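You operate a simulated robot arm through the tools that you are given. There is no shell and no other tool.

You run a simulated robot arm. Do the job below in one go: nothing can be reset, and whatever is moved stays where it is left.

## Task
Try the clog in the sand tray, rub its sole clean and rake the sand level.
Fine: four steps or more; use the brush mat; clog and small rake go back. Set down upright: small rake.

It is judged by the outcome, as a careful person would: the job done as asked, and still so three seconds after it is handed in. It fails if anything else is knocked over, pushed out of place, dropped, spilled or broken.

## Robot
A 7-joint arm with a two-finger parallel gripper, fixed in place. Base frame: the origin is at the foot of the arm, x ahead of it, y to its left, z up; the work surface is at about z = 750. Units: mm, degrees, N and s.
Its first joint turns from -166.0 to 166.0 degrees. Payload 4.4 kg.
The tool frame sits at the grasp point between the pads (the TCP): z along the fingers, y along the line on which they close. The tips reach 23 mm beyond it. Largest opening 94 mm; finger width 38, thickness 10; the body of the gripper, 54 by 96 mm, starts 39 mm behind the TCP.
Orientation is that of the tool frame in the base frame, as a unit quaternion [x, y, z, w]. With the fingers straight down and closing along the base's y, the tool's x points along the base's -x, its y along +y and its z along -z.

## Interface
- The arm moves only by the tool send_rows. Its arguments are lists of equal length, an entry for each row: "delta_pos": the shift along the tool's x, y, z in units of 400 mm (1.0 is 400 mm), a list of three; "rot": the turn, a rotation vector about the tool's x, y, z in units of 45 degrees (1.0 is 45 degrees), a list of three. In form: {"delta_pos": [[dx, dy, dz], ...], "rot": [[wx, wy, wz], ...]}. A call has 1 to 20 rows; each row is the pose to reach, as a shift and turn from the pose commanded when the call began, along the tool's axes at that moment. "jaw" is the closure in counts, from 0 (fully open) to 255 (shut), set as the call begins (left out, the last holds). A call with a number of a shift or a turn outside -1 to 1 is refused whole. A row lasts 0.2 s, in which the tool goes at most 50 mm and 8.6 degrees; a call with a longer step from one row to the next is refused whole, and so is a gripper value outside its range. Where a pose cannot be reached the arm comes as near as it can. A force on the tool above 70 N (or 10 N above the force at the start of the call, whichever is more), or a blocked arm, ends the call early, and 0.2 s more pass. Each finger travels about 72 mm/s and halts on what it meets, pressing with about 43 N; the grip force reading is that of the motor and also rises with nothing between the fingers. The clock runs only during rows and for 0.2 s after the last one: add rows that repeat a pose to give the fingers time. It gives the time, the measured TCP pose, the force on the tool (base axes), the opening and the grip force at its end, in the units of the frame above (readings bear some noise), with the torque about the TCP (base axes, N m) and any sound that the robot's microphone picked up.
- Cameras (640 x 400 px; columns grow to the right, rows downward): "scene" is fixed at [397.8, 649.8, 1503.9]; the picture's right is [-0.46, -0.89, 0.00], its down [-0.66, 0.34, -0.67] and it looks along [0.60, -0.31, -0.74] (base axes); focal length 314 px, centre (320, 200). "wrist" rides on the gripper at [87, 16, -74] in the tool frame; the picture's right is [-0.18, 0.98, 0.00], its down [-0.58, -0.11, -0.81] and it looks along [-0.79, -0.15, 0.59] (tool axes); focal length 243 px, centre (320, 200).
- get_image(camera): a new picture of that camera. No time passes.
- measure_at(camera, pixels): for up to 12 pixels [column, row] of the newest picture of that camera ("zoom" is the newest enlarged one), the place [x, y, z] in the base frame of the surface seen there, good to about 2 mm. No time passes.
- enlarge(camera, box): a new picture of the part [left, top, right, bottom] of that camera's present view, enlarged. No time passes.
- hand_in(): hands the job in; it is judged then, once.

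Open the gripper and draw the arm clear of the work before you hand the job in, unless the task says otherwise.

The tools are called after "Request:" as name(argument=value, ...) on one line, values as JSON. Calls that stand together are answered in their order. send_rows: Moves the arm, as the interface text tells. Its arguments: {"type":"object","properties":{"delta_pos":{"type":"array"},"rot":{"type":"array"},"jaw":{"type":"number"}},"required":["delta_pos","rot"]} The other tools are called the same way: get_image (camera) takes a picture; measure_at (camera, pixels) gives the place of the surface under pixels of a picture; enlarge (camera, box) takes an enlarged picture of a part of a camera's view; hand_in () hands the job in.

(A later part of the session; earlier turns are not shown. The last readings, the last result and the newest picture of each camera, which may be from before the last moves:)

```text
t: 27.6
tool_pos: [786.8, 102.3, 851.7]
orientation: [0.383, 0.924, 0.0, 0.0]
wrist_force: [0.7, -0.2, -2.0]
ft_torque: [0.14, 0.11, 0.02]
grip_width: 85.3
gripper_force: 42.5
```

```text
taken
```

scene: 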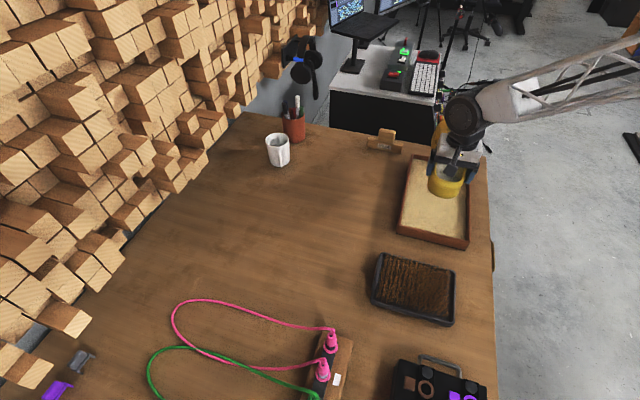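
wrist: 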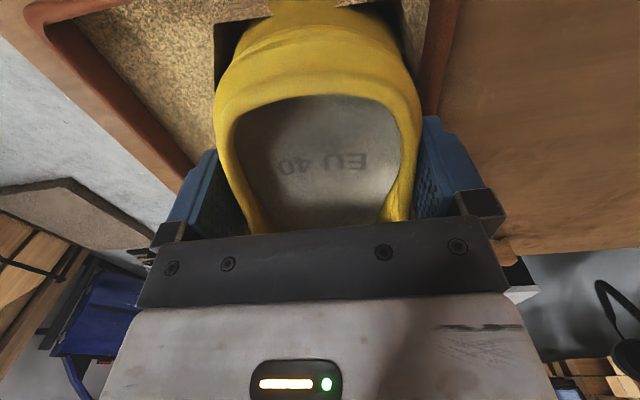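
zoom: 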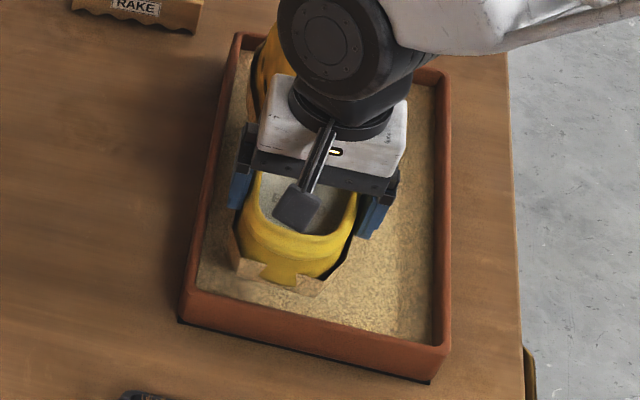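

A clear stepped print shows round the heel at (270,275), and the grip is unchanged. I make the second step on the right half: shift 44 mm across and 20 mm along, then press down the same way.

Request:
send_rows(delta_pos=[[-0.025, -0.055, 0], [-0.05, -0.11, 0], [-0.05, -0.11, 0.04], [-0.05, -0.11, 0.075], [-0.05, -0.11, 0.092], [-0.05, -0.11, 0.098], [-0.05, -0.11, 0.103], [-0.05, -0.11, 0.107], [-0.05, -0.11, 0.107]], rot=[[0, 0, 0], [0, 0, 0], [0, 0, 0], [0, 0, 0], [0, 0, 0], [0, 0, 0], [0, 0, 0], [0, 0, 0], [0, 0, 0]])

```text
t: 29.6
tool_pos: [771.1, 55.7, 809.4]
orientation: [0.383, 0.924, 0.0, 0.002]
wrist_force: [-8.3, -3.2, 23.1]
ft_torque: [-1.33, 0.41, -0.4]
grip_width: 85.2
gripper_force: 43.5
```

About 25 N now; I press 1.5 mm more to seat the sole fully, then lift.

Request:
send_rows(delta_pos=[[0, 0, 0.002], [0, 0, 0.004], [0, 0, 0.004], [0, 0, 0.004]], rot=[[0, 0, 0], [0, 0, 0], [0, 0, 0], [0, 0, 0]])

Request:
send_rows(delta_pos=[[0, 0, -0.02], [0, 0, -0.05], [0, 0, -0.08], [0, 0, -0.111], [0, 0, -0.111]], rot=[[0, 0, 0], [0, 0, 0], [0, 0, 0], [0, 0, 0], [0, 0, 0]])

Request:
enlarge(camera="scene", box=[380, 145, 490, 255])

```text
t: 30.5
tool_pos: [773.7, 56.5, 809.6]
orientation: [0.383, 0.924, 0.001, 0.002]
wrist_force: [-0.2, 0.1, 10.4]
ft_torque: [-0.44, 0.28, -0.09]
grip_width: 85.1
gripper_force: 42.8
stopped in row 4: the force on the tool passed its limit at 71 N (the readings are from after the stop); the commanded pose is now the measured one
```

```text
t: 31.7
tool_pos: [770.8, 55.9, 852.1]
orientation: [0.383, 0.924, 0.0, 0.001]
wrist_force: [-0.6, 1.5, -1.4]
ft_torque: [0.1, 0.08, -0.01]
grip_width: 85.0
gripper_force: 43.1
```

```text
3.64 times, centred on (435, 200) of scene
```

zoom: 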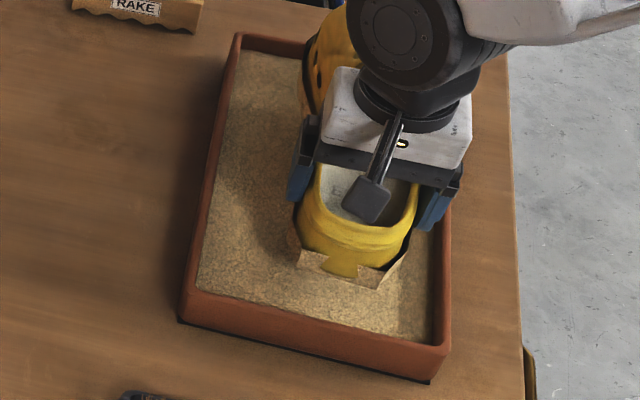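

The jagged sand-coloured patch stays around the clog, so it may be sand clinging to the sole rather than a print. I enlarge further and measure sand heights on the left half where step one was made.

Request:
enlarge(camera="scene", box=[395, 160, 475, 240])

Request:
measure_at(camera="zoom", pixels=[[160, 120], [140, 200], [130, 260], [180, 280], [200, 200], [190, 140], [240, 300], [300, 320], [280, 260], [330, 278], [250, 250], [150, 320]])

Request:
get_image(camera="wrist")

```text
5.00 times, centred on (435, 200) of scene
```

zoom: 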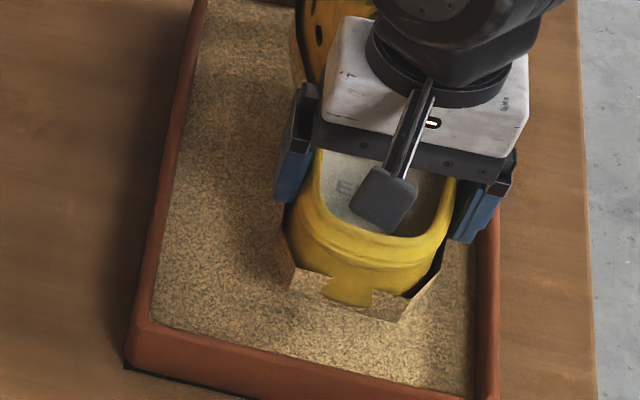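

```text
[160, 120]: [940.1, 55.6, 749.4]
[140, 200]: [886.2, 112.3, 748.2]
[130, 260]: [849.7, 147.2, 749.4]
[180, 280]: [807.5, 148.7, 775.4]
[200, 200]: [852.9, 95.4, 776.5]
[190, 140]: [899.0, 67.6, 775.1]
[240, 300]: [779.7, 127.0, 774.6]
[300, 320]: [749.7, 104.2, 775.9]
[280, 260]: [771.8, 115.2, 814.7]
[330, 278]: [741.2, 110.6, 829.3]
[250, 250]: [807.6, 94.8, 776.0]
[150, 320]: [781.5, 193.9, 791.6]
```

```text
taken
```

wrist: 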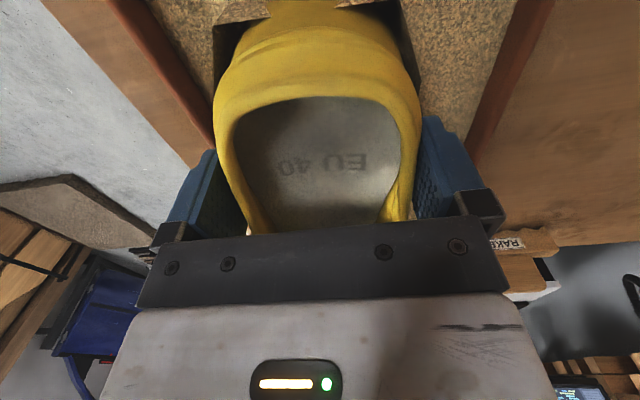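

The patch measures at z≈815 on the lifted clog, so it is sand clinging to the sole; the clog is held well. I make step three back on the left half, 20 mm further along than step one.

Request:
send_rows(delta_pos=[[0, 0.055, 0], [0, 0.11, 0], [0, 0.11, 0.04], [0, 0.11, 0.075], [0, 0.11, 0.095], [0, 0.11, 0.102], [0, 0.11, 0.108], [0, 0.11, 0.113], [0, 0.11, 0.117], [0, 0.11, 0.117]], rot=[[0, 0, 0], [0, 0, 0], [0, 0, 0], [0, 0, 0], [0, 0, 0], [0, 0, 0], [0, 0, 0], [0, 0, 0], [0, 0, 0], [0, 0, 0]])

```text
t: 33.9
tool_pos: [804.5, 87.3, 807.1]
orientation: [0.384, 0.924, 0.002, 0.003]
wrist_force: [-19.2, -0.3, 54.3]
ft_torque: [-2.01, 1.09, -0.66]
grip_width: 84.8
gripper_force: 42.7
```

Step three pressed at ~54 N. I lift and go on to step four on the right half, 20 mm nearer.

Request:
send_rows(delta_pos=[[0, 0, -0.02], [0, 0, -0.05], [0, 0, -0.08], [0, 0, -0.117], [0, 0, -0.117]], rot=[[0, 0, 0], [0, 0, 0], [0, 0, 0], [0, 0, 0], [0, 0, 0]])

Request:
send_rows(delta_pos=[[0.025, -0.05, 0], [0.05, -0.1, 0], [0.05, -0.1, 0.04], [0.05, -0.1, 0.075], [0.05, -0.1, 0.095], [0.05, -0.1, 0.102], [0.05, -0.1, 0.108], [0.05, -0.1, 0.112], [0.05, -0.1, 0.116], [0.05, -0.1, 0.116]], rot=[[0, 0, 0], [0, 0, 0], [0, 0, 0], [0, 0, 0], [0, 0, 0], [0, 0, 0], [0, 0, 0], [0, 0, 0], [0, 0, 0], [0, 0, 0]])

Request:
enlarge(camera="scene", box=[380, 145, 490, 255])

```text
t: 35.1
tool_pos: [802.4, 87.4, 852.5]
orientation: [0.383, 0.924, 0.0, 0.002]
wrist_force: [0.6, 0.2, -2.4]
ft_torque: [0.09, 0.1, 0.01]
grip_width: 85.0
gripper_force: 42.9
```

```text
t: 37.3
tool_pos: [761.6, 73.5, 808.2]
orientation: [0.383, 0.924, 0.001, 0.003]
wrist_force: [-15.6, 1.5, 46.5]
ft_torque: [-1.46, 0.69, -0.59]
grip_width: 85.0
gripper_force: 42.4
```

```text
3.64 times, centred on (435, 200) of scene
```

zoom: 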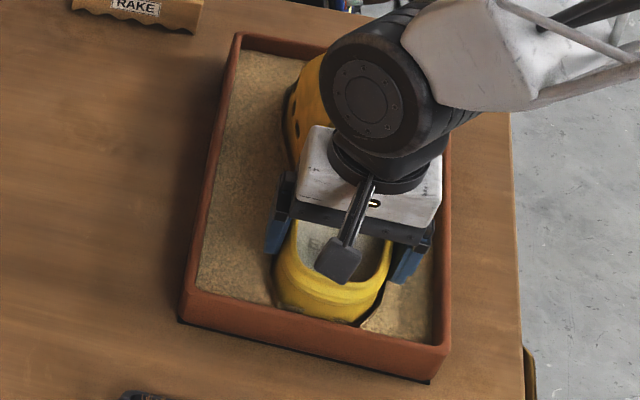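

Step four pressed at ~46 N. I lift and do a fifth step near the middle to be safe.

Request:
send_rows(delta_pos=[[0, 0, -0.02], [0, 0, -0.05], [0, 0, -0.08], [0, 0, -0.116], [0, 0, -0.116]], rot=[[0, 0, 0], [0, 0, 0], [0, 0, 0], [0, 0, 0], [0, 0, 0]])

Request:
send_rows(delta_pos=[[-0.012, 0.025, 0], [-0.025, 0.05, 0], [-0.025, 0.05, 0.04], [-0.025, 0.05, 0.075], [-0.025, 0.05, 0.095], [-0.025, 0.05, 0.102], [-0.025, 0.05, 0.108], [-0.025, 0.05, 0.112], [-0.025, 0.05, 0.116], [-0.025, 0.05, 0.116]], rot=[[0, 0, 0], [0, 0, 0], [0, 0, 0], [0, 0, 0], [0, 0, 0], [0, 0, 0], [0, 0, 0], [0, 0, 0], [0, 0, 0], [0, 0, 0]])

Request:
send_rows(delta_pos=[[0, 0, -0.02], [0, 0, -0.05], [0, 0, -0.08], [0, 0, -0.12], [0, 0, -0.2], [0, 0, -0.28], [0, 0, -0.28]], rot=[[0, 0, 0], [0, 0, 0], [0, 0, 0], [0, 0, 0], [0, 0, 0], [0, 0, 0], [0, 0, 0]])

Request:
enlarge(camera="scene", box=[380, 145, 490, 255])

Request:
get_image(camera="wrist")

```text
t: 38.5
tool_pos: [760.6, 73.8, 853.4]
orientation: [0.382, 0.924, 0.001, 0.001]
wrist_force: [0.2, -0.4, -2.8]
ft_torque: [0.13, 0.07, -0.01]
grip_width: 85.3
gripper_force: 43.1
```

```text
t: 40.7
tool_pos: [783.4, 79.4, 807.9]
orientation: [0.383, 0.924, 0.001, 0.003]
wrist_force: [-18.4, -2.2, 50.5]
ft_torque: [-1.6, 0.76, -0.59]
grip_width: 84.9
gripper_force: 43.3
```

```text
t: 42.3
tool_pos: [781.7, 80.1, 918.8]
orientation: [0.382, 0.924, 0.0, 0.0]
wrist_force: [-0.5, -0.6, -2.7]
ft_torque: [0.12, 0.12, 0.02]
grip_width: 85.1
gripper_force: 42.5
```

```text
3.64 times, centred on (435, 200) of scene
```

zoom: 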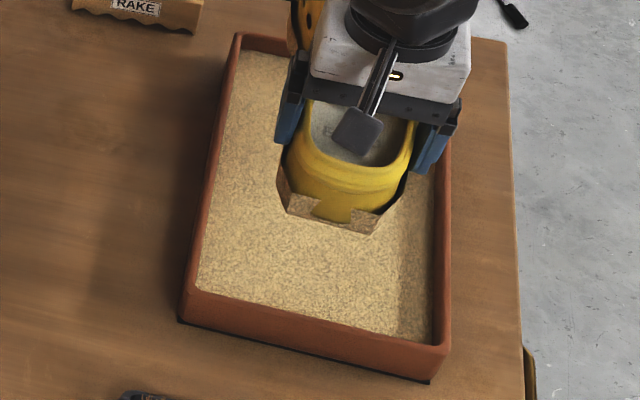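

```text
taken
```

wrist: 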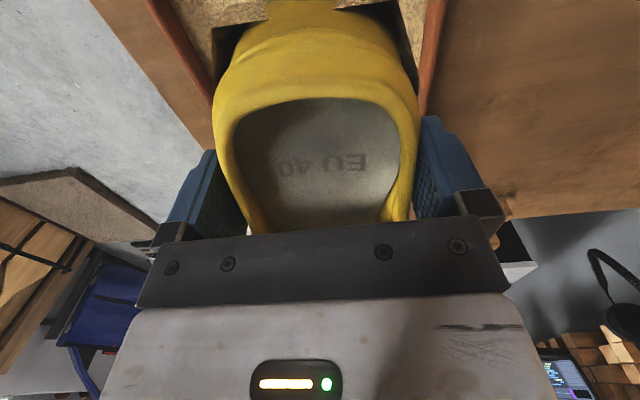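

Five steps done; the sole carries sand (jagged patch). Now I measure the brush mat precisely in the scene while it is unobstructed.

Request:
enlarge(camera="scene", box=[350, 240, 478, 340])

Request:
measure_at(camera="zoom", pixels=[[135, 70], [520, 160], [105, 270], [500, 395], [180, 100], [300, 120], [420, 160], [150, 200], [250, 230], [350, 270], [450, 300], [470, 220]])

```text
4.00 times, centred on (414, 290) of scene
```

zoom: 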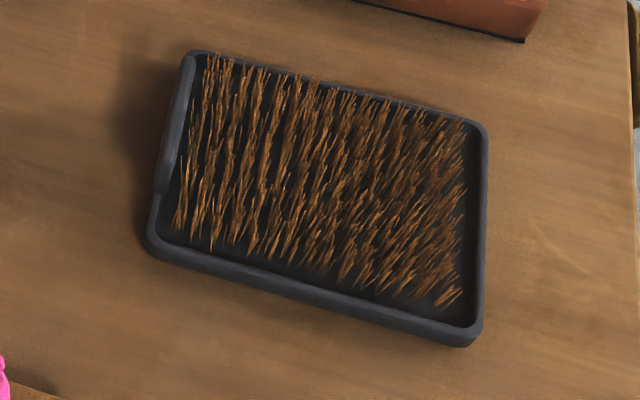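

```text
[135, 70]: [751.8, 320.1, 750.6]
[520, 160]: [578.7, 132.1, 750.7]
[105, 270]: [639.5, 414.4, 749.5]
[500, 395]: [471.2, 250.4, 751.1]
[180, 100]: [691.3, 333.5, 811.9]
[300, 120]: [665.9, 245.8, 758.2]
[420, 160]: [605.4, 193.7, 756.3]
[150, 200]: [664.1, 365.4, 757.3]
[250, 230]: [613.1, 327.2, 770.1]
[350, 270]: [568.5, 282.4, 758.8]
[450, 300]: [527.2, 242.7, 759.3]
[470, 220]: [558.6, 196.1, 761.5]
```

There is a taller edge on the mat's left side (pixel (180,100) gave z≈812). I measure the frame corners, that edge, and bristle tips.

Request:
measure_at(camera="zoom", pixels=[[192, 55], [484, 130], [470, 340], [150, 248], [185, 70], [175, 130], [163, 185], [155, 225], [160, 190], [200, 56], [150, 205], [172, 155]])

Request:
measure_at(camera="zoom", pixels=[[300, 290], [400, 320], [480, 230], [350, 90], [260, 70], [228, 65], [275, 100], [320, 85], [380, 100], [440, 120], [230, 200], [460, 295]])

```text
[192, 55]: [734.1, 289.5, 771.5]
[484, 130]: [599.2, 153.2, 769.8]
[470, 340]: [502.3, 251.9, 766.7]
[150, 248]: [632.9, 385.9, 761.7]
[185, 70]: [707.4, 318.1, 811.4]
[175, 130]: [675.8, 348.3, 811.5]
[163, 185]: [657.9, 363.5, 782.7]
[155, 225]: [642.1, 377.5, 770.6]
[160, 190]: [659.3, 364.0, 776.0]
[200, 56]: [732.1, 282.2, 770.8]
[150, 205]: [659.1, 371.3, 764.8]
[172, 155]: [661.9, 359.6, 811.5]
```

```text
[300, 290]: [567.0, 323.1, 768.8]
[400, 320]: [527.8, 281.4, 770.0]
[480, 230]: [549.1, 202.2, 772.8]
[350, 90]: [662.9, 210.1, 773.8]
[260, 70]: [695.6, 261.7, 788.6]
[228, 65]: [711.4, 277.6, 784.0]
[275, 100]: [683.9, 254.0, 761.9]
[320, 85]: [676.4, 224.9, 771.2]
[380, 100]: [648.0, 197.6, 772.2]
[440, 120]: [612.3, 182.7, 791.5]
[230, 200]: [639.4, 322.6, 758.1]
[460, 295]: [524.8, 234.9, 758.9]
```

The mat's centre is about (617,270), long axis at 45°, rim z≈771, bristle tips ≈790, with a raised piece (z≈812) on its far-left end. I measure the nearby black case to know how far the clog may stroke.

Request:
enlarge(camera="scene", box=[350, 310, 500, 400])

Request:
measure_at(camera="zoom", pixels=[[200, 225], [215, 225], [280, 200], [330, 195], [470, 250], [480, 290], [560, 315], [585, 320], [300, 260], [450, 300], [400, 215], [240, 240]])

```text
4.27 times, centred on (425, 355) of scene
```

zoom: 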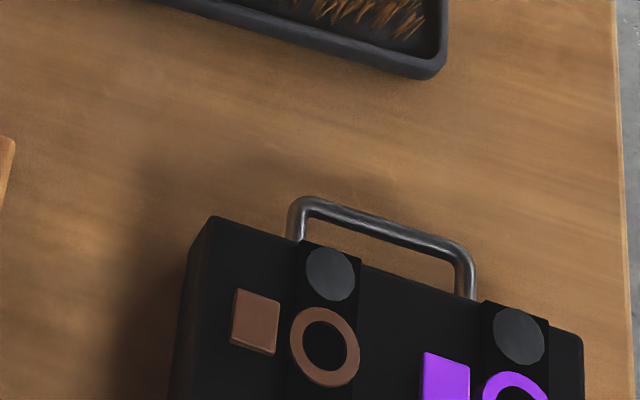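

```text
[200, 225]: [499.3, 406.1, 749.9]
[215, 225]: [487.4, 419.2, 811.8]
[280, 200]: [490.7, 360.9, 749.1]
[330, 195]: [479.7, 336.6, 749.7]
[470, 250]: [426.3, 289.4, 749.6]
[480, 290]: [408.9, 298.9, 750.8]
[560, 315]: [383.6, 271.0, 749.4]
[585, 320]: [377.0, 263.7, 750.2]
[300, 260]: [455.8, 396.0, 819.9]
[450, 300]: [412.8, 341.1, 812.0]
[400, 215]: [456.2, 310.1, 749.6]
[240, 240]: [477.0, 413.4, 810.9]
```

The case handle (z≈792) and tray rim (z≈792) leave only about ±27 mm of lengthwise room at the mat for the clog in its present orientation, so I'll also use sideways strokes and pitch if needed. I carry the clog over the mat at height first.

Request:
send_rows(delta_pos=[[0.06, 0.005, 0], [0.15, 0.012, 0], [0.25, 0.02, 0], [0.35, 0.028, 0], [0.45, 0.036, 0], [0.55, 0.044, 0], [0.65, 0.052, 0], [0.75, 0.06, 0], [0.834, 0.065, 0.0], [0.834, 0.065, 0.08], [0.834, 0.065, 0.14], [0.834, 0.065, 0.14]], rot=[[0, 0, 0], [0, 0, 0], [0, 0, 0], [0, 0, 0], [0, 0, 0], [0, 0, 0], [0, 0, 0], [0, 0, 0], [0, 0, 0], [0, 0, 0], [0, 0, 0], [0, 0, 0]])

Request:
get_image(camera="scene")

Request:
get_image(camera="wrist")

Request:
enlarge(camera="scene", box=[340, 220, 500, 340])

```text
t: 44.9
tool_pos: [566.1, 333.8, 861.5]
orientation: [0.383, 0.924, 0.001, 0.001]
wrist_force: [-0.2, 1.0, -1.0]
ft_torque: [0.08, 0.11, 0.02]
grip_width: 85.1
gripper_force: 43.2
```

```text
taken
```

scene: 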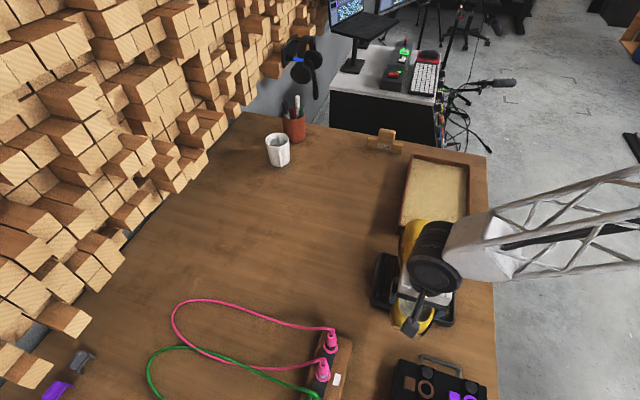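

```text
taken
```

wrist: 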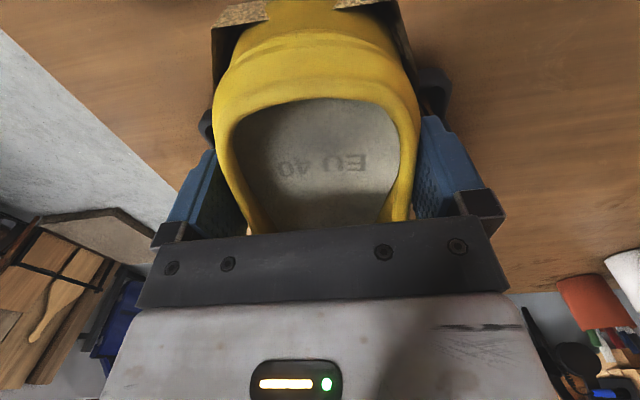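

```text
3.33 times, centred on (420, 280) of scene
```

zoom: 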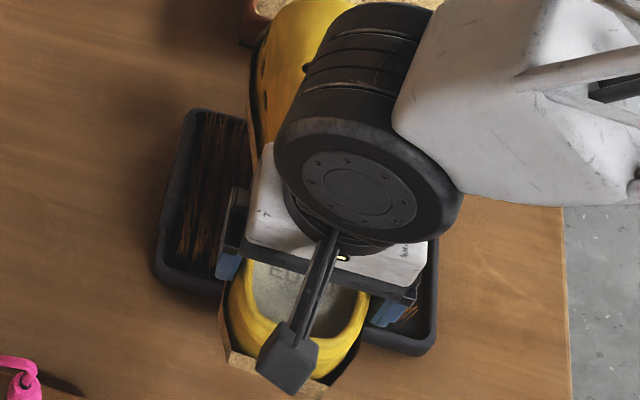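

The clog is above the mat, with the sand patch visible under the heel. I lower gently until the bristles push back.

Request:
send_rows(delta_pos=[[0, 0, 0.03], [0, 0, 0.055], [0, 0, 0.07], [0, 0, 0.07]], rot=[[0, 0, 0], [0, 0, 0], [0, 0, 0], [0, 0, 0]])

Request:
send_rows(delta_pos=[[0, 0, 0.005], [0, 0, 0.01], [0, 0, 0.015], [0, 0, 0.015]], rot=[[0, 0, 0], [0, 0, 0], [0, 0, 0], [0, 0, 0]])

```text
t: 45.9
tool_pos: [564.8, 335.0, 835.9]
orientation: [0.383, 0.924, 0.002, 0.003]
wrist_force: [-13.6, -6.8, 43.0]
ft_torque: [-1.84, 0.53, -0.58]
grip_width: 84.8
gripper_force: 43.1
```

```text
t: 46.3
tool_pos: [567.5, 335.1, 835.7]
orientation: [0.383, 0.924, 0.002, 0.003]
wrist_force: [-0.3, 0.3, 11.1]
ft_torque: [-0.49, 0.23, 0.02]
grip_width: 85.0
gripper_force: 43.1
stopped in row 1: the force on the tool passed its limit at 76 N (the readings are from after the stop); the commanded pose is now the measured one
```

Bristles meet the sole at TCP ≈836 (sole ≈792) and about 11 N remains. I now rub with back-and-forth strokes along the clog's length, ±20 mm, under this light load.

Request:
send_rows(delta_pos=[[0.03, 0, 0], [0.05, 0, 0], [0.02, 0, 0], [-0.02, 0, 0], [-0.05, 0, 0], [-0.02, 0, 0], [0.02, 0, 0], [0.05, 0, 0], [0.02, 0, 0], [-0.02, 0, 0], [-0.05, 0, 0], [-0.02, 0, 0], [0.02, 0, 0], [0.05, 0, 0], [0.02, 0, 0], [-0.02, 0, 0], [-0.05, 0, 0], [-0.02, 0, 0], [0, 0, 0]], rot=[[0, 0, 0], [0, 0, 0], [0, 0, 0], [0, 0, 0], [0, 0, 0], [0, 0, 0], [0, 0, 0], [0, 0, 0], [0, 0, 0], [0, 0, 0], [0, 0, 0], [0, 0, 0], [0, 0, 0], [0, 0, 0], [0, 0, 0], [0, 0, 0], [0, 0, 0], [0, 0, 0], [0, 0, 0]])

Request:
enlarge(camera="scene", box=[340, 220, 500, 340])

Request:
get_image(camera="wrist")

```text
t: 50.3
tool_pos: [567.1, 335.0, 835.0]
orientation: [0.383, 0.924, 0.003, 0.003]
wrist_force: [9.5, -8.5, 25.7]
ft_torque: [-0.87, -0.65, 0.12]
grip_width: 85.4
gripper_force: 43.1
```

```text
3.33 times, centred on (420, 280) of scene
```

zoom: 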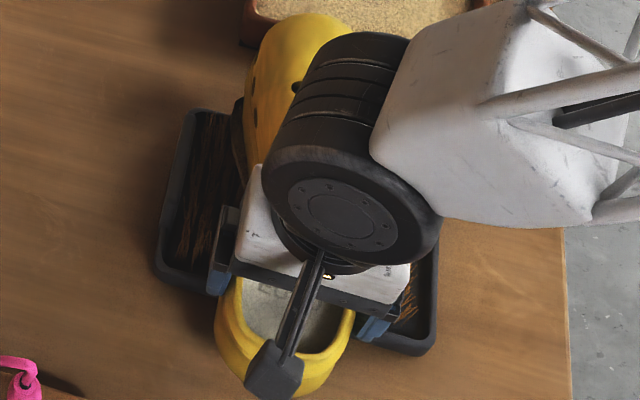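

```text
taken
```

wrist: 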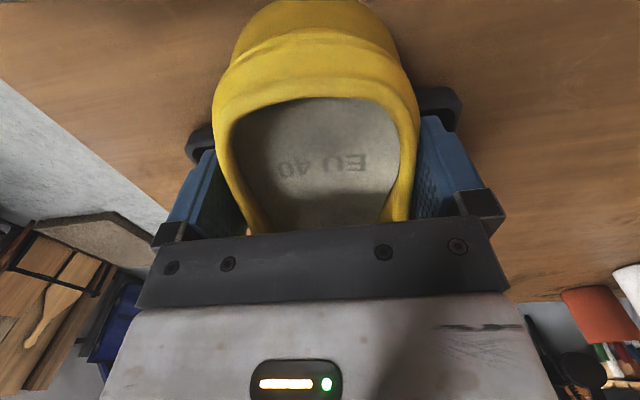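

The sand patch at the heel has gone after the first strokes. I add sideways strokes (±18 mm) and a few lengthwise ones to clean the rest of the sole.

Request:
send_rows(delta_pos=[[0, 0.025, 0], [0, 0.045, 0], [0, 0.02, 0], [0, -0.02, 0], [0, -0.045, 0], [0, -0.02, 0], [0, 0.02, 0], [0, 0.045, 0], [0, 0.02, 0], [0, -0.02, 0], [0, -0.045, 0], [0, 0, 0], [0.04, 0, 0], [0.06, 0, 0], [0.02, 0, 0], [-0.02, 0, 0], [-0.055, 0, 0], [-0.02, 0, 0], [0.02, 0, 0], [0, 0, 0]], rot=[[0, 0, 0], [0, 0, 0], [0, 0, 0], [0, 0, 0], [0, 0, 0], [0, 0, 0], [0, 0, 0], [0, 0, 0], [0, 0, 0], [0, 0, 0], [0, 0, 0], [0, 0, 0], [0, 0, 0], [0, 0, 0], [0, 0, 0], [0, 0, 0], [0, 0, 0], [0, 0, 0], [0, 0, 0], [0, 0, 0]])

Request:
get_image(camera="scene")

```text
t: 54.5
tool_pos: [566.2, 337.1, 835.3]
orientation: [0.383, 0.924, 0.001, 0.003]
wrist_force: [-3.2, 3.2, 7.1]
ft_torque: [0.11, 0.0, 0.06]
grip_width: 85.1
gripper_force: 43.3
```

```text
taken
```

scene: 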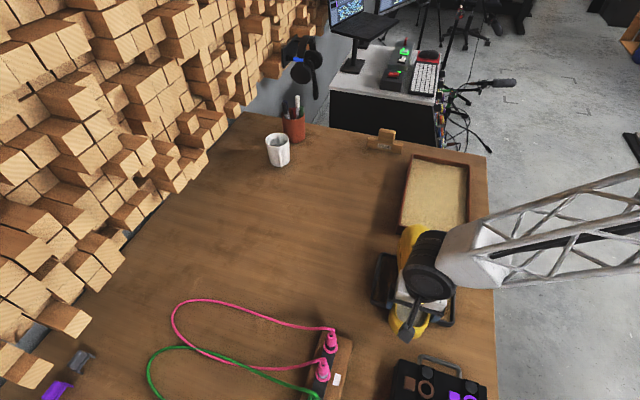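

Force is now light (~7 N). I lift the clog and look at the sole edges for any remaining sand.

Request:
send_rows(delta_pos=[[0, 0, -0.03], [0, 0, -0.1], [0, 0, -0.2], [0, 0, -0.3], [0, 0, -0.3]], rot=[[0, 0, 0], [0, 0, 0], [0, 0, 0], [0, 0, 0], [0, 0, 0]])

Request:
get_image(camera="wrist")

Request:
enlarge(camera="scene", box=[360, 180, 500, 320])

```text
t: 55.7
tool_pos: [564.8, 335.0, 954.4]
orientation: [0.383, 0.924, 0.002, 0.003]
wrist_force: [-0.7, -0.6, -2.0]
ft_torque: [0.13, 0.08, -0.02]
grip_width: 84.7
gripper_force: 43.0
```

```text
taken
```

wrist: 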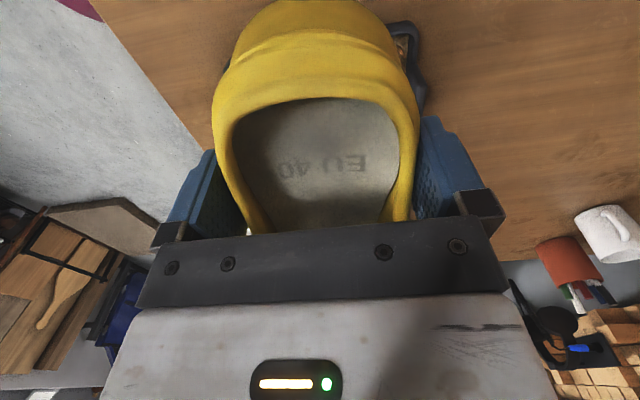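

```text
2.86 times, centred on (430, 250) of scene
```

zoom: 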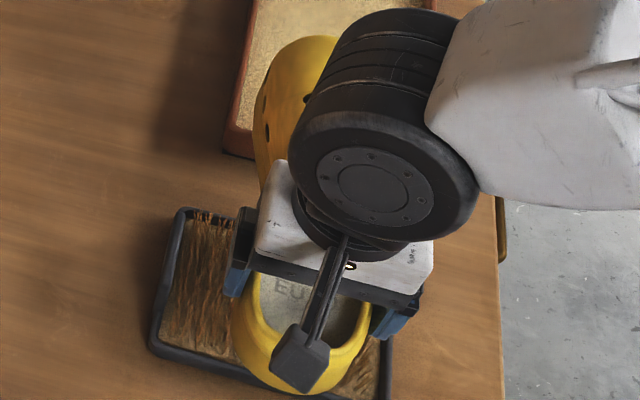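

The patch is gone and sand is visible among the mat's bristles. To verify the underside, I raise the clog and pitch it toe-down so that the sole turns toward the scene camera.

Request:
send_rows(delta_pos=[[0, 0, -0.08], [0, 0, -0.16], [0, 0, -0.24], [0, 0, -0.32], [0, 0, -0.4], [0, 0, -0.48], [0, 0, -0.55], [0, 0, -0.61], [0, 0, -0.61]], rot=[[0, 0, 0], [0, 0.1, 0], [0, 0.25, 0], [0, 0.4, 0], [0, 0.55, 0], [0, 0.7, 0], [0, 0.85, 0], [0, 1.0, 0], [0, 1.0, 0]])

Request:
get_image(camera="scene")

```text
t: 57.7
tool_pos: [562.8, 334.6, 1199.2]
orientation: [0.352, 0.855, 0.147, -0.352]
wrist_force: [-0.1, 0.3, -1.2]
ft_torque: [0.05, 0.08, -0.01]
grip_width: 85.1
gripper_force: 43.2
```

```text
taken
```

scene: 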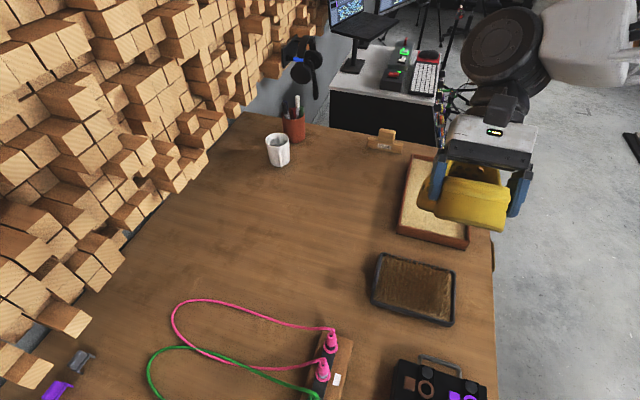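

Tilt works; the heel faces the camera at (470,205). I pitch another 30° to expose the sole.

Request:
send_rows(delta_pos=[[0, 0, 0], [0, 0, 0], [0, 0, 0], [0, 0, 0], [0, 0, 0]], rot=[[0, 0.15, 0], [0, 0.3, 0], [0, 0.45, 0], [0, 0.6, 0], [0, 0.67, 0]])

Request:
get_image(camera="scene")

Request:
enlarge(camera="scene", box=[390, 130, 560, 300])

```text
t: 58.9
tool_pos: [563.0, 334.0, 1199.0]
orientation: [0.301, 0.734, 0.235, -0.562]
wrist_force: [-0.6, -0.6, -1.4]
ft_torque: [0.01, 0.02, -0.01]
grip_width: 84.8
gripper_force: 42.9
```

```text
taken
```

scene: 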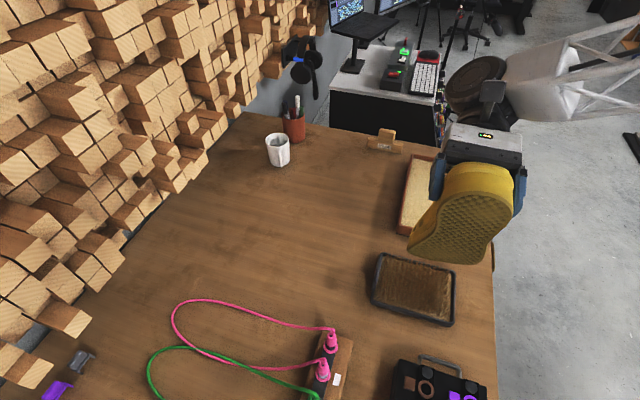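

```text
2.35 times, centred on (475, 215) of scene
```

zoom: 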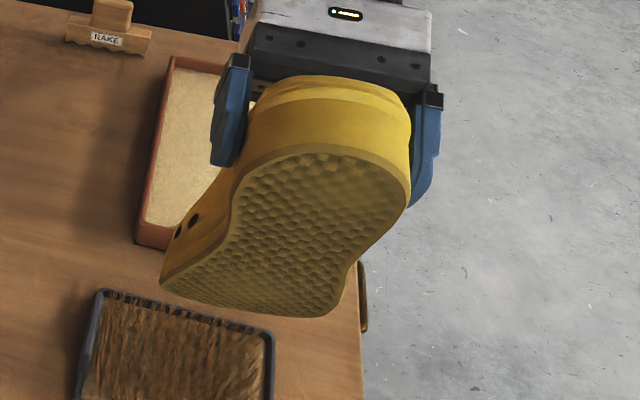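

The sole looks uniformly yellow with its tread, without sand. I enlarge it once more to be sure.

Request:
enlarge(camera="scene", box=[400, 185, 520, 275])

```text
4.44 times, centred on (460, 230) of scene
```

zoom: 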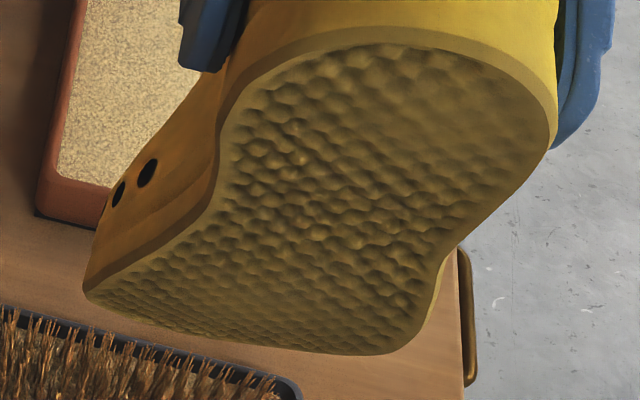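

The sole is clean. I undo the tilt in two calls before carrying the clog home.

Request:
send_rows(delta_pos=[[0, 0, 0], [0, 0, 0], [0, 0, 0], [0, 0, 0], [0, 0, 0]], rot=[[0, -0.15, 0], [0, -0.3, 0], [0, -0.45, 0], [0, -0.6, 0], [0, -0.67, 0]])

Request:
send_rows(delta_pos=[[0, 0, 0], [0, 0, 0], [0, 0, 0], [0, 0, 0], [0, 0, 0], [0, 0, 0], [0, 0, 0]], rot=[[0, -0.15, 0], [0, -0.3, 0], [0, -0.45, 0], [0, -0.6, 0], [0, -0.75, 0], [0, -0.9, 0], [0, -1.0, 0]])

```text
t: 60.1
tool_pos: [564.4, 335.0, 1198.9]
orientation: [0.353, 0.854, 0.148, -0.351]
wrist_force: [0.6, -1.1, -2.1]
ft_torque: [0.06, 0.03, -0.02]
grip_width: 84.7
gripper_force: 42.7
```

```text
t: 61.7
tool_pos: [564.3, 335.1, 1199.1]
orientation: [0.383, 0.924, 0.002, 0.004]
wrist_force: [1.2, 0.4, -1.0]
ft_torque: [0.11, 0.11, -0.02]
grip_width: 84.9
gripper_force: 42.7
```

Back upright with a 0.4° residual tilt, which I correct; then I carry the clog home with the first 45° turn back.

Request:
send_rows(delta_pos=[[0, 0, 0], [0, 0, 0]], rot=[[0.0087, 0.0074, 0], [0.0087, 0.0074, 0]])

Request:
send_rows(delta_pos=[[0.003, 0.04, 0.025], [0.007, 0.09, 0.055], [0.012, 0.15, 0.09], [0.018, 0.21, 0.13], [0.023, 0.27, 0.165], [0.027, 0.33, 0.2], [0.031, 0.38, 0.23], [0.0335, 0.412, 0.25], [0.0335, 0.412, 0.25]], rot=[[0, 0, 0.1], [0, 0, 0.22], [0, 0, 0.36], [0, 0, 0.5], [0, 0, 0.64], [0, 0, 0.78], [0, 0, 0.91], [0, 0, 1.0], [0, 0, 1.0]])

Request:
send_rows(delta_pos=[[0.03, 0.025, 0.025], [0.07, 0.058, 0.055], [0.115, 0.096, 0.09], [0.16, 0.135, 0.13], [0.21, 0.175, 0.165], [0.25, 0.215, 0.2], [0.29, 0.245, 0.23], [0.316, 0.269, 0.2475], [0.316, 0.269, 0.2475]], rot=[[0, 0, 0.1], [0, 0, 0.22], [0, 0, 0.36], [0, 0, 0.5], [0, 0, 0.64], [0, 0, 0.78], [0, 0, 0.91], [0, 0, 1.0], [0, 0, 1.0]])

Request:
get_image(camera="scene")

```text
t: 62.3
tool_pos: [564.1, 335.6, 1198.8]
orientation: [0.383, 0.924, -0.001, -0.001]
wrist_force: [0.0, 0.4, -1.1]
ft_torque: [0.13, 0.11, -0.01]
grip_width: 84.6
gripper_force: 42.4
```

```text
t: 64.3
tool_pos: [670.9, 461.4, 1100.4]
orientation: [0.707, 0.707, 0.0, -0.002]
wrist_force: [0.3, 0.4, -1.8]
ft_torque: [0.13, -0.03, -0.02]
grip_width: 84.7
gripper_force: 43.3
```

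```text
t: 66.3
tool_pos: [778.4, 588.1, 999.9]
orientation: [0.924, 0.383, 0.0, -0.002]
wrist_force: [-0.1, 0.4, -2.6]
ft_torque: [0.13, -0.12, 0.0]
grip_width: 85.0
gripper_force: 43.3
```

```text
taken
```

scene: 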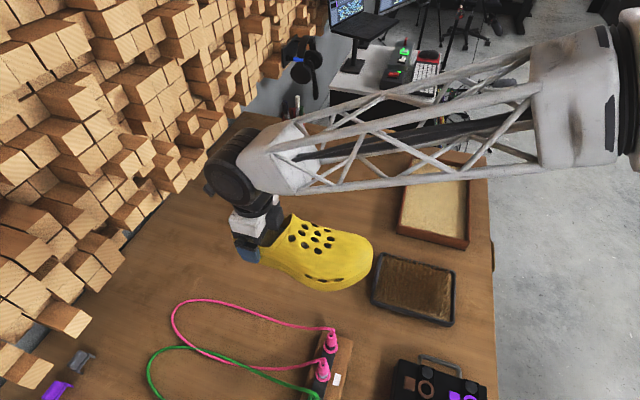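

Now over home at z≈1000. I descend to z≈854, the same height as the earlier lifted check, to compare the clog's position in the grip.

Request:
send_rows(delta_pos=[[0, 0, 0.06], [0, 0, 0.13], [0, 0, 0.2], [0, 0, 0.27], [0, 0, 0.33], [0, 0, 0.366], [0, 0, 0.366]], rot=[[0, 0, 0], [0, 0, 0], [0, 0, 0], [0, 0, 0], [0, 0, 0], [0, 0, 0], [0, 0, 0]])

Request:
enlarge(camera="scene", box=[230, 230, 390, 330])

Request:
measure_at(camera="zoom", pixels=[[267, 108], [250, 145], [330, 250], [420, 270], [480, 250], [500, 300], [440, 180], [520, 220], [215, 210], [190, 240], [450, 340], [520, 300]])

```text
t: 67.9
tool_pos: [778.4, 588.1, 852.9]
orientation: [0.924, 0.383, -0.001, -0.001]
wrist_force: [0.3, -0.1, -2.0]
ft_torque: [0.13, -0.14, 0.02]
grip_width: 84.5
gripper_force: 43.4
```

```text
4.00 times, centred on (310, 280) of scene
```

zoom: 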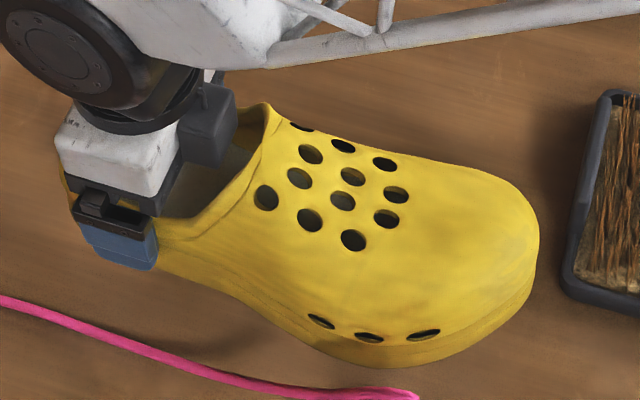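

```text
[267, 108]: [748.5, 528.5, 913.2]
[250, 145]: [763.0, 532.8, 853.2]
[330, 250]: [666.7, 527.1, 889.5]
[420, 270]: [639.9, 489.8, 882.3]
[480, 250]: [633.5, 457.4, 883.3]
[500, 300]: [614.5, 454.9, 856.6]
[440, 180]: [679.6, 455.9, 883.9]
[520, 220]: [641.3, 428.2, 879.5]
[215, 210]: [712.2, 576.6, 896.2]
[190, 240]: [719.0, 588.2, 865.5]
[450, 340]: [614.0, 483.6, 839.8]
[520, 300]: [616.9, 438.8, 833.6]
```

Compared with the earlier view, the clog sits ~4 mm further toeward in the grip and ~1.3° toe-up. I compensate with a 3.6 mm heelward shift and 1.3° pitch, and descend to just above the table (z≈797).

Request:
send_rows(delta_pos=[[0.009, 0.001, 0], [0.009, 0.001, 0.04], [0.009, 0.001, 0.08], [0.009, 0.001, 0.11], [0.009, 0.001, 0.13], [0.009, 0.001, 0.14], [0.009, 0.001, 0.14]], rot=[[0, 0.028, 0], [0, 0.028, 0], [0, 0.028, 0], [0, 0.028, 0], [0, 0.028, 0], [0, 0.028, 0], [0, 0.028, 0]])

Request:
enlarge(camera="scene", box=[230, 240, 390, 340])

```text
t: 69.5
tool_pos: [779.8, 590.0, 797.1]
orientation: [0.924, 0.383, 0.01, -0.005]
wrist_force: [0.6, 0.5, 4.2]
ft_torque: [-0.59, 0.28, -0.1]
grip_width: 84.5
gripper_force: 42.7
```

```text
4.00 times, centred on (310, 290) of scene
```

zoom: 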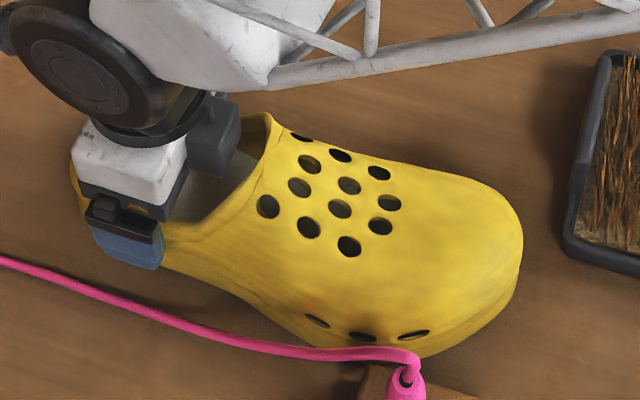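

Forefoot is touching lightly (≈6 N) and the clog lies almost exactly where it was (holes within 3 zoom pixels). I lower 2 mm while taking back half the pitch so the heel rests too.

Request:
send_rows(delta_pos=[[0, 0, 0.0025], [0, 0, 0.005], [0, 0, 0.0065], [0, 0, 0.0065]], rot=[[0, -0.008, 0], [0, -0.015, 0], [0, -0.018, 0], [0, -0.018, 0]])

```text
t: 70.5
tool_pos: [779.8, 589.8, 793.6]
orientation: [0.923, 0.384, 0.003, -0.003]
wrist_force: [2.9, 3.3, 7.2]
ft_torque: [-0.88, 0.29, 0.25]
grip_width: 84.4
gripper_force: 43.0
```

TCP is at the original grip height with ~10 N contact. I open the jaw to release the clog.

Request:
send_rows(delta_pos=[[0, 0, 0], [0, 0, 0], [0, 0, 0], [0, 0, 0]], rot=[[0, 0, 0], [0, 0, 0], [0, 0, 0], [0, 0, 0]], jaw=0)

Request:
get_image(camera="wrist")

Request:
enlarge(camera="scene", box=[230, 240, 390, 340])

```text
t: 71.5
tool_pos: [780.6, 589.5, 793.9]
orientation: [0.924, 0.384, 0.002, -0.003]
wrist_force: [-0.1, -0.1, 0.0]
ft_torque: [0.03, -0.02, 0.03]
grip_width: 94.1
gripper_force: 0.1
```

```text
taken
```

wrist: 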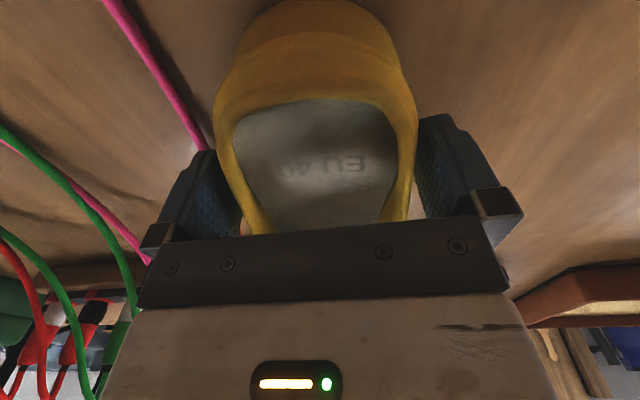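

```text
4.00 times, centred on (310, 290) of scene
```

zoom: 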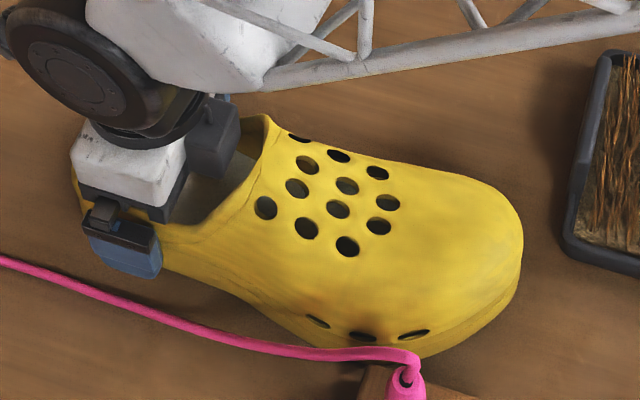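

The clog rests freely (zero force). I withdraw straight up.

Request:
send_rows(delta_pos=[[0, 0, -0.025], [0, 0, -0.06], [0, 0, -0.1], [0, 0, -0.16], [0, 0, -0.24], [0, 0, -0.33], [0, 0, -0.42], [0, 0, -0.42]], rot=[[0, 0, 0], [0, 0, 0], [0, 0, 0], [0, 0, 0], [0, 0, 0], [0, 0, 0], [0, 0, 0], [0, 0, 0]])

Request:
get_image(camera="scene")

Request:
get_image(camera="wrist")

```text
t: 73.3
tool_pos: [779.4, 589.4, 962.2]
orientation: [0.924, 0.383, 0.002, -0.002]
wrist_force: [-0.5, -0.4, 0.7]
ft_torque: [-0.01, 0.02, -0.02]
grip_width: 93.6
gripper_force: 0.1
```

```text
taken
```

scene: 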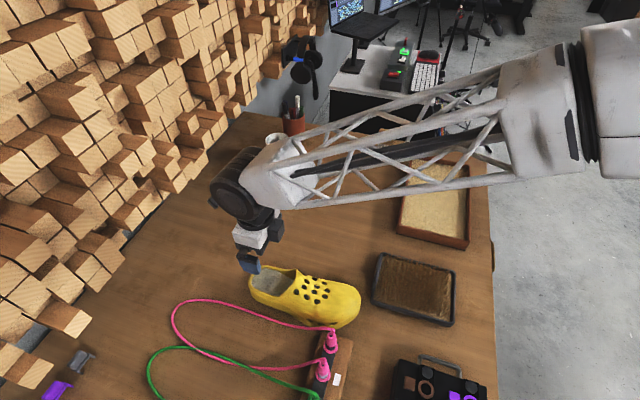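

```text
taken
```

wrist: 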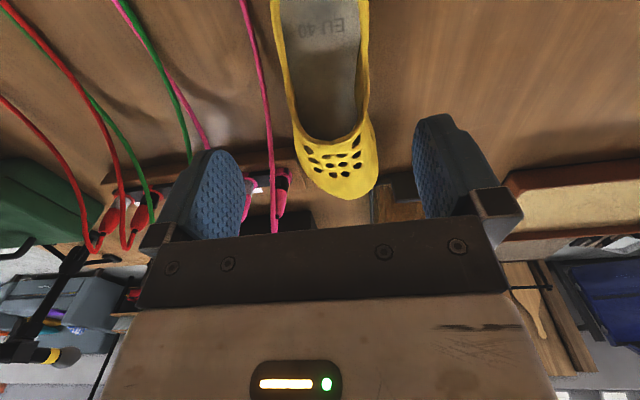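

The clog is back exactly as at the start in the scene view. Now for the rake: I move the open gripper toward it, keeping yaw −135 so that tilting the tool raises the camera side, first to about (850,300,1000).

Request:
send_rows(delta_pos=[[-0.045, 0.075, -0.03], [-0.095, 0.155, -0.06], [-0.145, 0.235, -0.095], [-0.195, 0.32, -0.095], [-0.245, 0.405, -0.095], [-0.295, 0.49, -0.095], [-0.345, 0.57, -0.095], [-0.385, 0.6365, -0.095], [-0.385, 0.6365, -0.095]], rot=[[0, 0, 0], [0, 0, 0], [0, 0, 0], [0, 0, 0], [0, 0, 0], [0, 0, 0], [0, 0, 0], [0, 0, 0], [0, 0, 0]], jaw=0)

Request:
send_rows(delta_pos=[[-0.05, 0.085, 0], [-0.1, 0.17, 0], [-0.15, 0.255, 0], [-0.2, 0.34, 0], [-0.25, 0.425, 0], [-0.3, 0.51, 0], [-0.35, 0.6, 0], [-0.4, 0.68, 0], [-0.442, 0.76, 0], [-0.442, 0.76, 0]], rot=[[0, 0.1, 0], [0, 0.21, 0], [0, 0.32, 0], [0, 0.43, 0], [0, 0.54, 0], [0, 0.65, 0], [0, 0.76, 0], [0, 0.88, 0], [0, 1.0, 0], [0, 1.0, 0]])

Request:
get_image(camera="scene")

Request:
get_image(camera="wrist")

```text
t: 75.3
tool_pos: [851.0, 298.4, 998.5]
orientation: [0.924, 0.382, 0.004, -0.002]
wrist_force: [0.3, -0.5, -0.5]
ft_torque: [0.0, -0.04, 0.0]
grip_width: 93.8
gripper_force: 0.0
```

```text
t: 77.5
tool_pos: [939.2, -40.7, 996.8]
orientation: [0.852, 0.352, 0.357, -0.149]
wrist_force: [1.1, -0.7, 0.6]
ft_torque: [0.03, 0.02, 0.01]
grip_width: 93.9
gripper_force: 0.1
```

```text
taken
```

scene: 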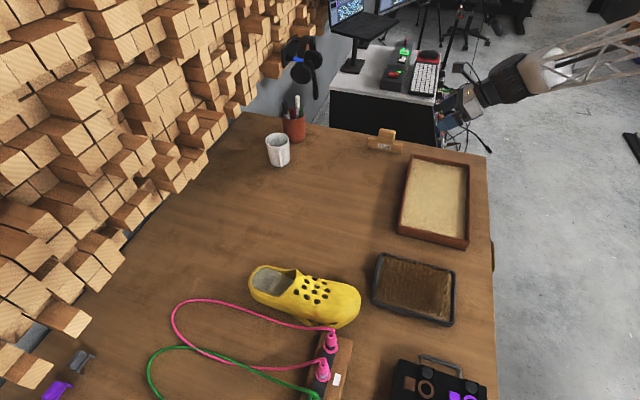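

```text
taken
```

wrist: 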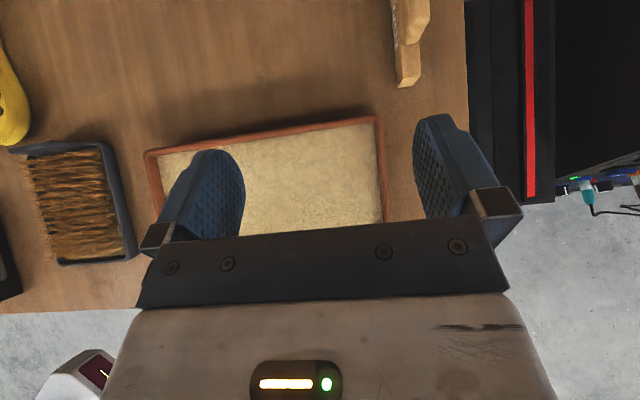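

Both views are clear now: the rake shows at wrist (405,40) and the tray is unobstructed in the scene. I enlarge the rake and the sand to study them.

Request:
enlarge(camera="wrist", box=[360, 0, 480, 100])

Request:
measure_at(camera="zoom", pixels=[[180, 20], [200, 80], [215, 200], [230, 320], [270, 330], [260, 200], [300, 40], [340, 60], [330, 120], [280, 170], [230, 60], [240, 120]])

Request:
enlarge(camera="scene", box=[355, 115, 485, 255])

```text
4.00 times, centred on (420, 50) of wrist
```

zoom: 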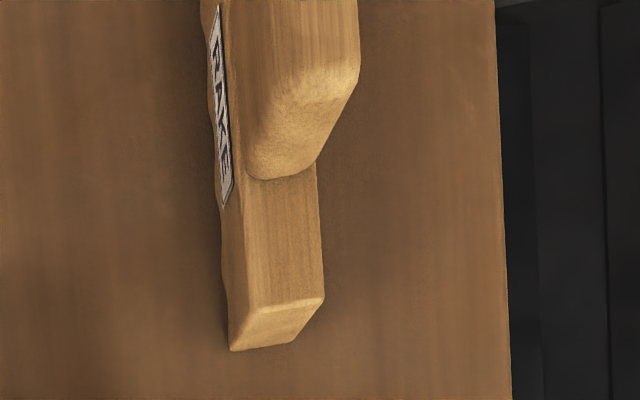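

```text
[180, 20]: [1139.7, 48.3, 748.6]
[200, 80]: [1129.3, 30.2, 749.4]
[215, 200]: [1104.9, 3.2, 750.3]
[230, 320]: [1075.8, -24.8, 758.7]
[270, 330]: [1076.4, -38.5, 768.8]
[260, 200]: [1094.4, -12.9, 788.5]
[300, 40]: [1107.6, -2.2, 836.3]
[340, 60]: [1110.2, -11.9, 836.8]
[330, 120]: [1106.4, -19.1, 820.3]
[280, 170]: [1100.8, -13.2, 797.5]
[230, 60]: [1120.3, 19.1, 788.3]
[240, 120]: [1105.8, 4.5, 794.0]
```

```text
2.86 times, centred on (420, 185) of scene
```

zoom: 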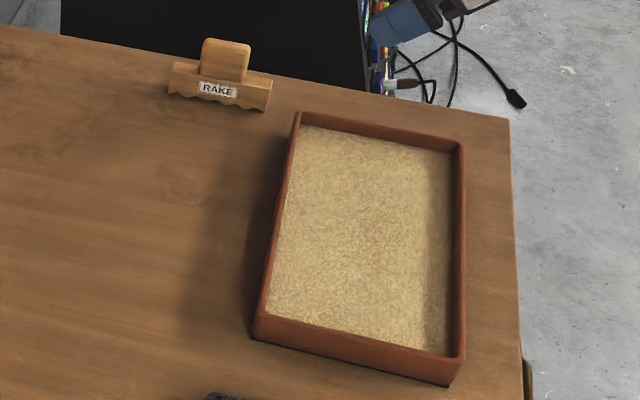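

I look closer at the sand surface for signs of the prints, and measure heights across it.

Request:
enlarge(camera="scene", box=[395, 155, 475, 245])

Request:
measure_at(camera="zoom", pixels=[[260, 60], [300, 100], [350, 140], [250, 180], [300, 220], [350, 260], [230, 280], [280, 300], [330, 330], [400, 180], [400, 280], [420, 90]])

```text
4.44 times, centred on (435, 200) of scene
```

zoom: 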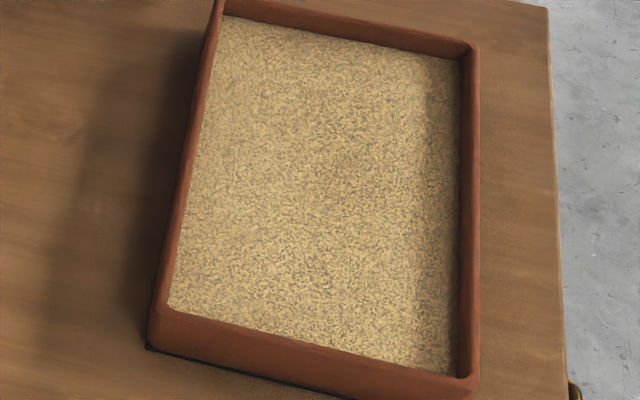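

```text
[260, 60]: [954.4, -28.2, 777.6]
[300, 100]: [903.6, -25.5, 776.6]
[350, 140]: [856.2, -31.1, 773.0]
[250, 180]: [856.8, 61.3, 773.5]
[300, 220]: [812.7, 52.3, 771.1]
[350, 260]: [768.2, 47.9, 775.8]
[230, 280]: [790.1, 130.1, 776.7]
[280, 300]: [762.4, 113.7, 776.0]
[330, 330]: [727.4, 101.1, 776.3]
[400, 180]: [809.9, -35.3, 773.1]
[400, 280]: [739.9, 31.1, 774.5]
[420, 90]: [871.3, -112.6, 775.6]
```

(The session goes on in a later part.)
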